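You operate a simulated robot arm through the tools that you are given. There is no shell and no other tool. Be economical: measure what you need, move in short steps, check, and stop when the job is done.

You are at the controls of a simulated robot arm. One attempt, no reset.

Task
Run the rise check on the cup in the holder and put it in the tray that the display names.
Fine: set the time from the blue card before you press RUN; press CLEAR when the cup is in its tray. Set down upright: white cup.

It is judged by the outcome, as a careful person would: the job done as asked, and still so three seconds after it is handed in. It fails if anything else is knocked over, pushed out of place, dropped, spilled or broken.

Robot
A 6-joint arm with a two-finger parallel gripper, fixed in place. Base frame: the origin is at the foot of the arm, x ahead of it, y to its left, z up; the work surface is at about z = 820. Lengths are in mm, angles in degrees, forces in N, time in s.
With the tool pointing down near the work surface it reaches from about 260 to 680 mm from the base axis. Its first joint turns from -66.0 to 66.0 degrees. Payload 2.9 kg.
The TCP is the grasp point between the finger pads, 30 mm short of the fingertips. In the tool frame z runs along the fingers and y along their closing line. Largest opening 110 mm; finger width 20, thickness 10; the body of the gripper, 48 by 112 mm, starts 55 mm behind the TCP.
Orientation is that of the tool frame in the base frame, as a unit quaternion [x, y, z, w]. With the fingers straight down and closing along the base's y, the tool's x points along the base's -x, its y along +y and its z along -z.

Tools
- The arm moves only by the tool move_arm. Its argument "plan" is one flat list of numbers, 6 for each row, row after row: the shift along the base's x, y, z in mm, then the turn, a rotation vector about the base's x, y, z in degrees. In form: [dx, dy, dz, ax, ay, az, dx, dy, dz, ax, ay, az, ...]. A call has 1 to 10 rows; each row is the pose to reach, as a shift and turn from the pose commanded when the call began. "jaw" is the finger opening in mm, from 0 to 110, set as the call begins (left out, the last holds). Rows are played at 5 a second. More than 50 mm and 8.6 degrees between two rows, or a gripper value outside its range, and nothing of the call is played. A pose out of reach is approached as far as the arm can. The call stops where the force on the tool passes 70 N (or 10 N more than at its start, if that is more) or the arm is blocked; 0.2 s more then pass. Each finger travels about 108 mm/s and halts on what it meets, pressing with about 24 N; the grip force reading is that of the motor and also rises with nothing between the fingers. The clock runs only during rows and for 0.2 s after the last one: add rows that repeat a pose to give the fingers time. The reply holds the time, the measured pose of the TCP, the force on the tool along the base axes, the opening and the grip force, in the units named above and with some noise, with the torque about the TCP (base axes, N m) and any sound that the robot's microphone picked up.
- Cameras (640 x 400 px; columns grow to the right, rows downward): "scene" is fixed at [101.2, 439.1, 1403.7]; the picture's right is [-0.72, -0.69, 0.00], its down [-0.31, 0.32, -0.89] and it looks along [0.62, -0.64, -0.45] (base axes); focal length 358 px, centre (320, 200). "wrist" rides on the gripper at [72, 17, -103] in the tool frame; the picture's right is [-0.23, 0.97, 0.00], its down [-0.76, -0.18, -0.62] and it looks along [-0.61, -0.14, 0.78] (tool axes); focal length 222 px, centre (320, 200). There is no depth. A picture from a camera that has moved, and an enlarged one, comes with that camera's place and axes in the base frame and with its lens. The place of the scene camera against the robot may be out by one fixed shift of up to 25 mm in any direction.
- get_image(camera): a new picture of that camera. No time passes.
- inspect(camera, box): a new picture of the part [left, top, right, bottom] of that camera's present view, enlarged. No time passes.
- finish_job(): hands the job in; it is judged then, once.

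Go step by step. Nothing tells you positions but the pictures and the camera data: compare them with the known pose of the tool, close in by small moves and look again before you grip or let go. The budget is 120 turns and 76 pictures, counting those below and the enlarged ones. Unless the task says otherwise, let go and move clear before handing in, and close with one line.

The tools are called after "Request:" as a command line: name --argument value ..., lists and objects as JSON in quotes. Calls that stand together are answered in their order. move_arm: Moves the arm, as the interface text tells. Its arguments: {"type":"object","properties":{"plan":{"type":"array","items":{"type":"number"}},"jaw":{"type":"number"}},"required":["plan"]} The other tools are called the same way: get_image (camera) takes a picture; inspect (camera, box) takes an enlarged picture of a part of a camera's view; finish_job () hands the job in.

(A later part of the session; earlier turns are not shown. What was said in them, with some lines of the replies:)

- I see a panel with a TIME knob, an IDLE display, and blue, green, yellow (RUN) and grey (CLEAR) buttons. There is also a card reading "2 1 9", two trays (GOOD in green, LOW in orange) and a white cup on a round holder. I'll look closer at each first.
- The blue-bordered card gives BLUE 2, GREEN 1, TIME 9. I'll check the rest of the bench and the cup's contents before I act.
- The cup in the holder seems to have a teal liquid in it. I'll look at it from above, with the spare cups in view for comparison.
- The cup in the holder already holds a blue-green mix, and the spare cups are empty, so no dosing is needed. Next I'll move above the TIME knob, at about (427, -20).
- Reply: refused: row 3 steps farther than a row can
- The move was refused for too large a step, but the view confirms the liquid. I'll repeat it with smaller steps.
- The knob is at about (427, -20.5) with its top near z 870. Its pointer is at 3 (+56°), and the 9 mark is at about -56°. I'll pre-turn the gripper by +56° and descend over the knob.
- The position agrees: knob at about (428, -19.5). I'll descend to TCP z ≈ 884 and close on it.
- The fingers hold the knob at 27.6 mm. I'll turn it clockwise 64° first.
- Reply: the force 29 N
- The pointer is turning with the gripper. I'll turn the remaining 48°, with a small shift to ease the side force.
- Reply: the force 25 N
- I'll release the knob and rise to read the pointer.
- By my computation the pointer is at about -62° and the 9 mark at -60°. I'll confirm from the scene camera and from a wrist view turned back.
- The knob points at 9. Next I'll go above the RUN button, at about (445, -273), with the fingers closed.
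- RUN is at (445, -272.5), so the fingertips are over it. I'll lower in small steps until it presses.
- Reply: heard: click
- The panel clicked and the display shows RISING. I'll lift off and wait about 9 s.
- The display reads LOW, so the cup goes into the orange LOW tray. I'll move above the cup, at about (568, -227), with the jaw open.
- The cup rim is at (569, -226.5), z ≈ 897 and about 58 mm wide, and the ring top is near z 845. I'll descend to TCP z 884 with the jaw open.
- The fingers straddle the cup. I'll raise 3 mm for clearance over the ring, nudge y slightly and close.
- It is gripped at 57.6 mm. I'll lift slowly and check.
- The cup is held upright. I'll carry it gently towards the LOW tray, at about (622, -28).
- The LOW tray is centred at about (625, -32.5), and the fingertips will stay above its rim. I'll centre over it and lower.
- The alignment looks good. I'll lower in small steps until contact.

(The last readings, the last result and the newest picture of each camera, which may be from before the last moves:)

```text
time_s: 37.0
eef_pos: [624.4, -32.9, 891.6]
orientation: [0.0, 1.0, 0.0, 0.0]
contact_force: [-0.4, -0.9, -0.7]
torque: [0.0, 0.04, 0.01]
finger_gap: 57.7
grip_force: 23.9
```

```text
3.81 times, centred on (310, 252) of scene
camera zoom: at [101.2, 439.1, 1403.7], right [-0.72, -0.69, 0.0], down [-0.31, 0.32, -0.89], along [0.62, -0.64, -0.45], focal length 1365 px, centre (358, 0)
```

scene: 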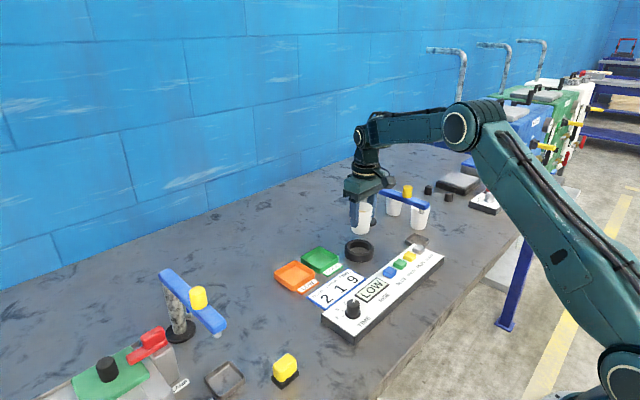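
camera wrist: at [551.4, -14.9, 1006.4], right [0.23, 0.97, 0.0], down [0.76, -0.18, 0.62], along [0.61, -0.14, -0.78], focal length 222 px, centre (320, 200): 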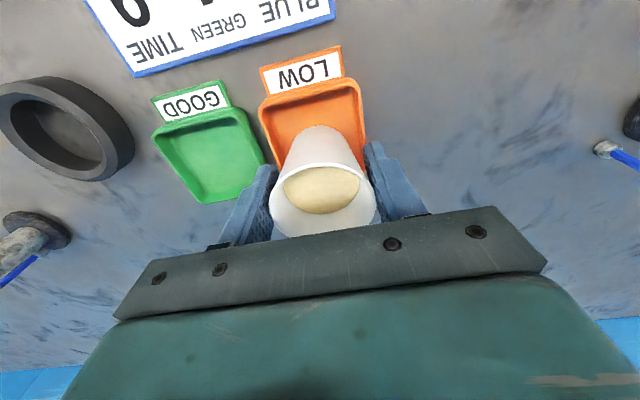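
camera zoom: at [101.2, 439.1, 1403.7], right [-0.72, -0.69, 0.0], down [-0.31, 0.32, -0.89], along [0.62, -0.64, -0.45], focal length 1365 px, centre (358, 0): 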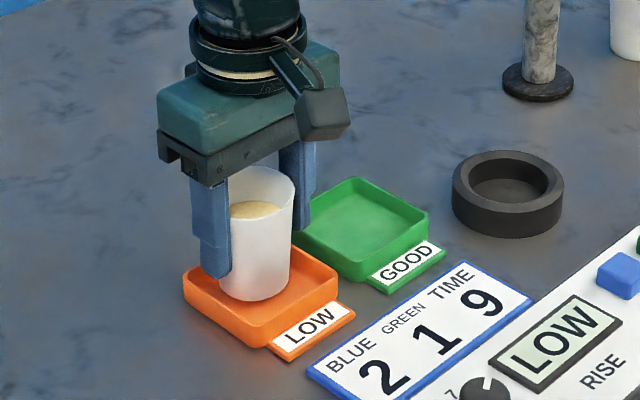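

Request:
move_arm --plan '[0, 0, -1.5, 0, 0, 0, 0, 0, -3, 0, 0, 0, 0, 0, -4.5, 0, 0, 0]'

```text
time_s: 37.8
eef_pos: [624.0, -32.8, 887.5]
orientation: [0.001, 1.0, 0.001, 0.0]
contact_force: [-0.5, 0.6, -0.5]
torque: [0.0, 0.02, -0.03]
finger_gap: 57.4
grip_force: 23.7
```

Request:
move_arm --plan '[0, 0, -1, 0, 0, 0, 0, 0, -2, 0, 0, 0]'

```text
time_s: 38.4
eef_pos: [624.2, -32.5, 885.1]
orientation: [0.0, 1.0, 0.0, 0.0]
contact_force: [0.4, 1.0, -0.3]
torque: [0.0, 0.0, -0.05]
finger_gap: 57.8
grip_force: 23.4
```

Request:
move_arm --plan '[0, 0, -1, 0, 0, 0, 0, 0, -2, 0, 0, 0]'

Request:
inspect --camera "scene" --box '[270, 230, 350, 290]'

```text
time_s: 39.0
eef_pos: [625.3, -31.9, 884.3]
orientation: [0.001, 1.0, 0.0, 0.0]
contact_force: [-0.4, 0.5, -0.8]
torque: [-0.01, 0.0, 0.01]
finger_gap: 57.4
grip_force: 24.0
```

```text
6.67 times, centred on (310, 260) of scene
camera zoom: at [101.2, 439.1, 1403.7], right [-0.72, -0.69, 0.0], down [-0.31, 0.32, -0.89], along [0.62, -0.64, -0.45], focal length 2389 px, centre (387, -200)
```

zoom: 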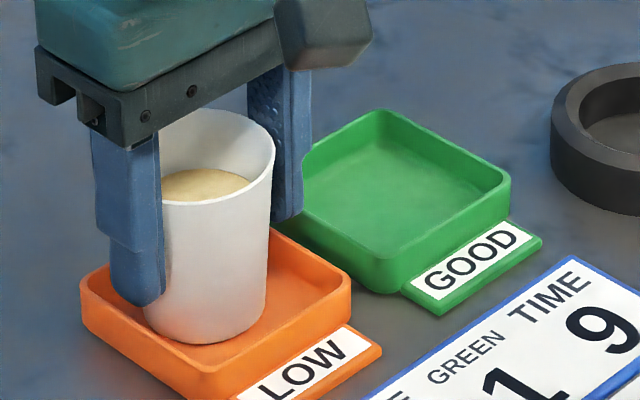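

Request:
move_arm --plan '[0, 0, -1, 0, 0, 0, 0, 0, -2, 0, 0, 0]'

```text
time_s: 39.6
eef_pos: [624.7, -33.2, 883.7]
orientation: [0.0, 1.0, 0.0, 0.001]
contact_force: [-3.5, 0.4, 11.9]
torque: [0.22, 0.19, 0.08]
finger_gap: 57.7
grip_force: 24.3
```

Contact is felt at 12 N. I'll check the cup is on the floor of the tray before releasing.

Request:
inspect --camera "wrist" --box '[220, 40, 420, 240]'

Request:
inspect --camera "scene" --box '[270, 240, 334, 288]'

```text
2.00 times, centred on (320, 140) of wrist
camera zoom: at [551.3, -14.7, 986.0], right [0.23, 0.97, 0.0], down [0.76, -0.18, 0.63], along [0.61, -0.14, -0.78], focal length 444 px, centre (320, 320)
```

zoom: 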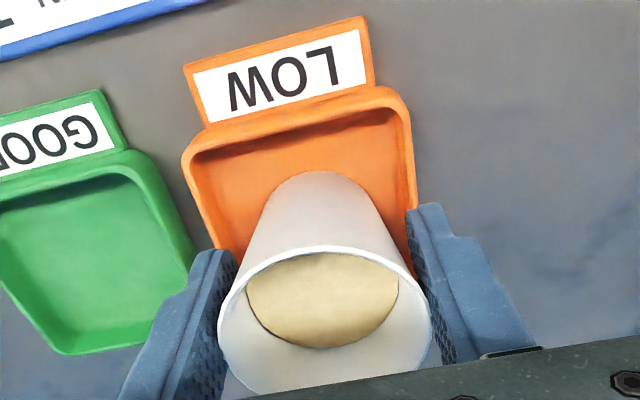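

```text
8.33 times, centred on (302, 264) of scene
camera zoom: at [100.8, 439.2, 1403.7], right [-0.72, -0.69, 0.0], down [-0.31, 0.32, -0.89], along [0.62, -0.64, -0.45], focal length 2986 px, centre (470, -333)
```

zoom: 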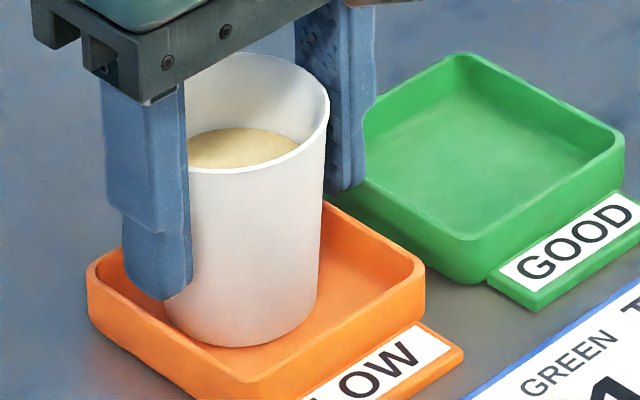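

The cup sits within the tray walls on the floor. I'll relieve the pressure and open the fingers slightly.

Request:
move_arm --plan '[0, 0, 0.7, 0, 0, 0, 0, 0, 0.7, 0, 0, 0]'

Request:
move_arm --plan '[0, 0, 0, 0, 0, 0, 0, 0, 0, 0, 0, 0]' --jaw 64

Request:
get_image --camera "wrist"

Request:
inspect --camera "scene" --box '[270, 240, 334, 288]'

```text
time_s: 40.2
eef_pos: [625.7, -32.9, 883.5]
orientation: [0.0, 1.0, 0.001, 0.002]
contact_force: [0.2, -0.2, 12.7]
torque: [0.19, -0.1, 0.06]
finger_gap: 57.3
grip_force: 23.6
```

```text
time_s: 40.8
eef_pos: [623.5, -33.3, 881.5]
orientation: [0.001, 1.0, 0.0, 0.0]
contact_force: [0.5, 0.1, -0.2]
torque: [0.03, -0.01, 0.0]
finger_gap: 64.1
grip_force: 0.0
```

```text
28 pictures are left
camera wrist: at [551.1, -14.7, 984.7], right [0.23, 0.97, 0.0], down [0.76, -0.18, 0.62], along [0.61, -0.14, -0.78], focal length 222 px, centre (320, 200)
```

wrist: 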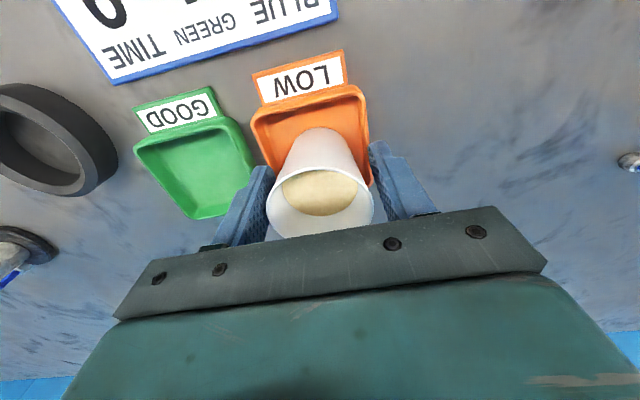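

```text
8.33 times, centred on (302, 264) of scene
camera zoom: at [101.2, 439.1, 1403.7], right [-0.72, -0.69, 0.0], down [-0.31, 0.32, -0.89], along [0.62, -0.64, -0.45], focal length 2986 px, centre (470, -333)
```

zoom: 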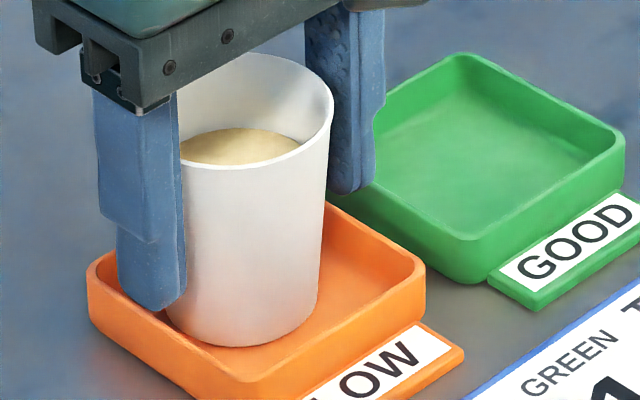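

The cup stands upright on its own. I'll open wider and lift straight up.

Request:
move_arm --plan '[0, 0, 0, 0, 0, 0, 0, 0, 0, 0, 0, 0, 0, 0, 15, 0, 0, 0, 0, 0, 40, 0, 0, 0, 0, 0, 80, 0, 0, 0, 0, 0, 120, 0, 0, 0]' --jaw 80

Request:
get_image --camera "wrist"

Request:
get_image --camera "scene"

```text
time_s: 42.2
eef_pos: [624.8, -33.2, 1001.8]
orientation: [0.0, 1.0, 0.0, -0.001]
contact_force: [-0.9, 0.5, 0.2]
torque: [0.03, 0.04, 0.0]
finger_gap: 80.1
grip_force: 0.1
```

```text
26 pictures are left
camera wrist: at [550.7, -15.5, 1104.7], right [0.23, 0.97, 0.0], down [0.76, -0.18, 0.62], along [0.61, -0.14, -0.78], focal length 222 px, centre (320, 200)
```

wrist: 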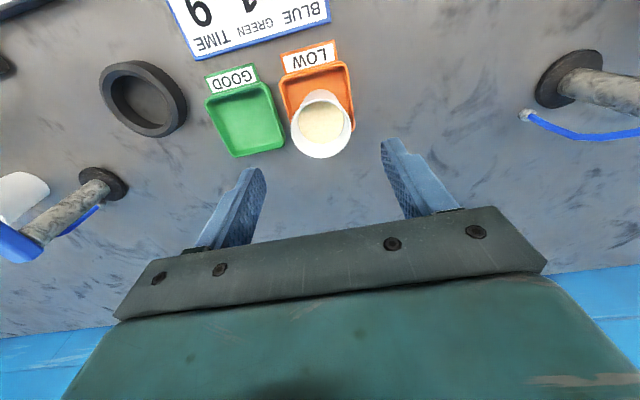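

```text
25 pictures are left
```

scene: 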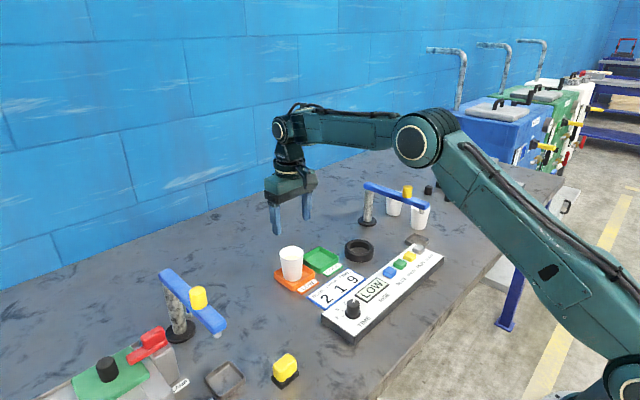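

The cup is in the LOW tray, upright. Next I'll move above CLEAR, at about (443, -317).

Request:
move_arm --plan '[-22, -35, 0, 0, 0, 0, -44, -70, 0, 0, 0, 0, -66, -105, 0, 0, 0, 0, -89, -140, 0, 0, 0, 0, -112, -176, 0, 0, 0, 0, -135, -212, 0, 0, 0, 0, -158, -248, 0, 0, 0, 0, -181, -284, 0, 0, 0, 0, -181, -284, -40, 0, 0, 0, -181, -284, -60, 0, 0, 0]' --jaw 0

Request:
get_image --camera "wrist"

```text
time_s: 44.4
eef_pos: [442.9, -317.9, 940.9]
orientation: [0.0, 1.0, 0.0, 0.0]
contact_force: [-0.6, 0.7, -0.3]
torque: [0.01, -0.02, 0.02]
finger_gap: 0.1
grip_force: 24.2
```

```text
24 pictures are left
camera wrist: at [369.9, -299.7, 1044.7], right [0.23, 0.97, 0.0], down [0.76, -0.18, 0.62], along [0.61, -0.14, -0.78], focal length 222 px, centre (320, 200)
```

wrist: 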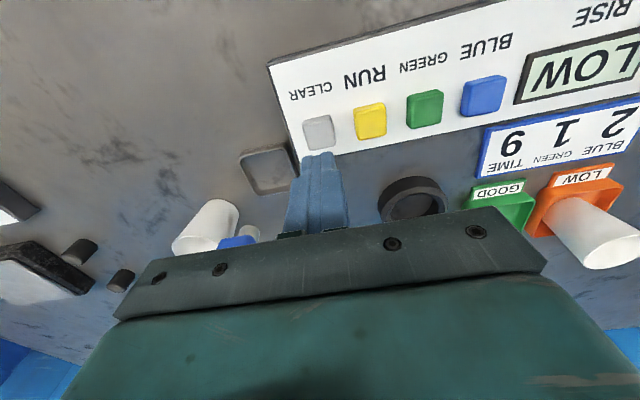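

CLEAR is directly below. I'll press it the same way.

Request:
move_arm --plan '[-1, 0.5, -25, 0, 0, 0, -1, 0.5, -42, 0, 0, 0, -1, 0.5, -50, 0, 0, 0, -1, 0.5, -53, 0, 0, 0, -1, 0.5, -55, 0, 0, 0]'

Request:
inspect --camera "scene" --box '[340, 220, 460, 310]'

```text
time_s: 45.6
eef_pos: [441.6, -316.4, 886.0]
orientation: [0.0, 1.0, 0.0, 0.0]
contact_force: [-0.7, 0.2, 2.1]
torque: [0.0, 0.01, -0.01]
finger_gap: 0.2
grip_force: 23.7
```

```text
4.44 times, centred on (400, 265) of scene
camera zoom: at [101.1, 439.2, 1403.7], right [-0.72, -0.69, 0.0], down [-0.31, 0.32, -0.89], along [0.62, -0.64, -0.45], focal length 1593 px, centre (-36, -89)
```

zoom: 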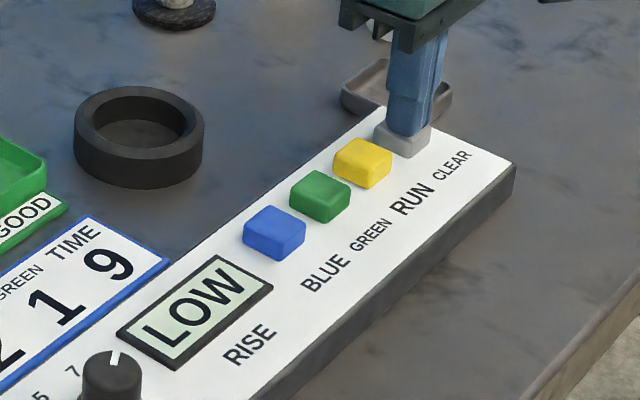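

It has made contact, but there was no click yet. I'll go a little deeper.

Request:
move_arm --plan '[0, 0, -1, 0, 0, 0, 0, 0, -2, 0, 0, 0]'

Request:
inspect --camera "scene" --box '[340, 220, 460, 310]'

```text
time_s: 46.2
eef_pos: [443.2, -316.4, 884.9]
orientation: [0.0, 1.0, 0.001, -0.001]
contact_force: [-0.5, -0.2, 2.9]
torque: [-0.06, 0.04, -0.01]
finger_gap: 0.1
grip_force: 23.6
heard: click
```

```text
4.44 times, centred on (400, 265) of scene
camera zoom: at [101.1, 439.1, 1403.7], right [-0.72, -0.69, 0.0], down [-0.31, 0.32, -0.89], along [0.62, -0.64, -0.45], focal length 1593 px, centre (-36, -89)
```

zoom: 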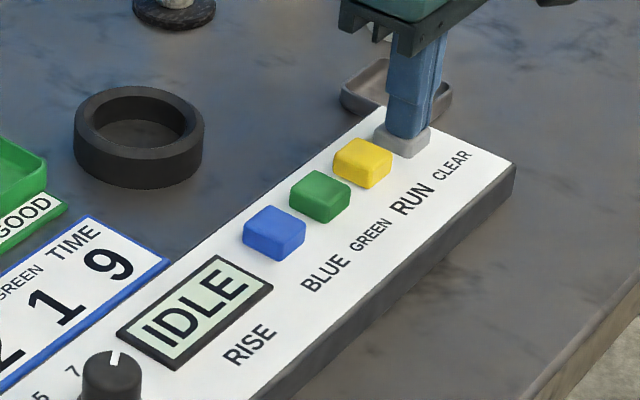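

It clicked and the display is back to IDLE. I'll move clear and take a last look.

Request:
move_arm --plan '[0, 0, 20, 0, 0, 0, 0, 0, 60, 0, 0, 0, 0, 0, 100, 0, 0, 0, 0, 0, 130, 0, 0, 0]'

Request:
get_image --camera "scene"

Request:
inspect --camera "scene" --box '[250, 230, 370, 310]'

```text
time_s: 47.2
eef_pos: [443.5, -314.9, 1015.8]
orientation: [0.0, 1.0, 0.0, 0.0]
contact_force: [-0.7, 0.8, 0.0]
torque: [0.02, -0.03, 0.06]
finger_gap: 0.0
grip_force: 23.5
```

```text
21 pictures are left
```

scene: 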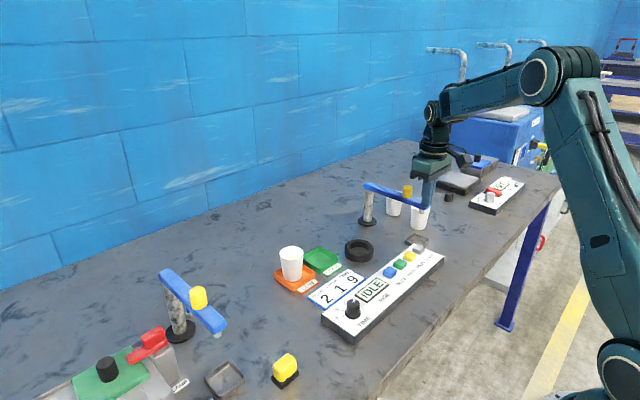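

```text
5.00 times, centred on (310, 270) of scene
camera zoom: at [101.2, 439.2, 1403.7], right [-0.72, -0.69, 0.0], down [-0.31, 0.32, -0.89], along [0.62, -0.64, -0.45], focal length 1792 px, centre (370, -150)
```

zoom: 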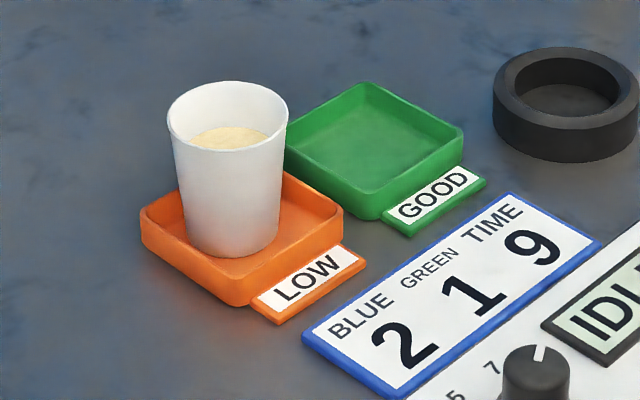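

The cup stands upright in the LOW tray, the panel shows IDLE, and nothing else looks disturbed. I'm handing the job in.

Request:
finish_job

```text
The job is handed in.
```

I set TIME to 9 from the blue card and ran the rise check. The display read LOW, so I set the white cup upright in the LOW tray and pressed CLEAR, which returned the display to IDLE.
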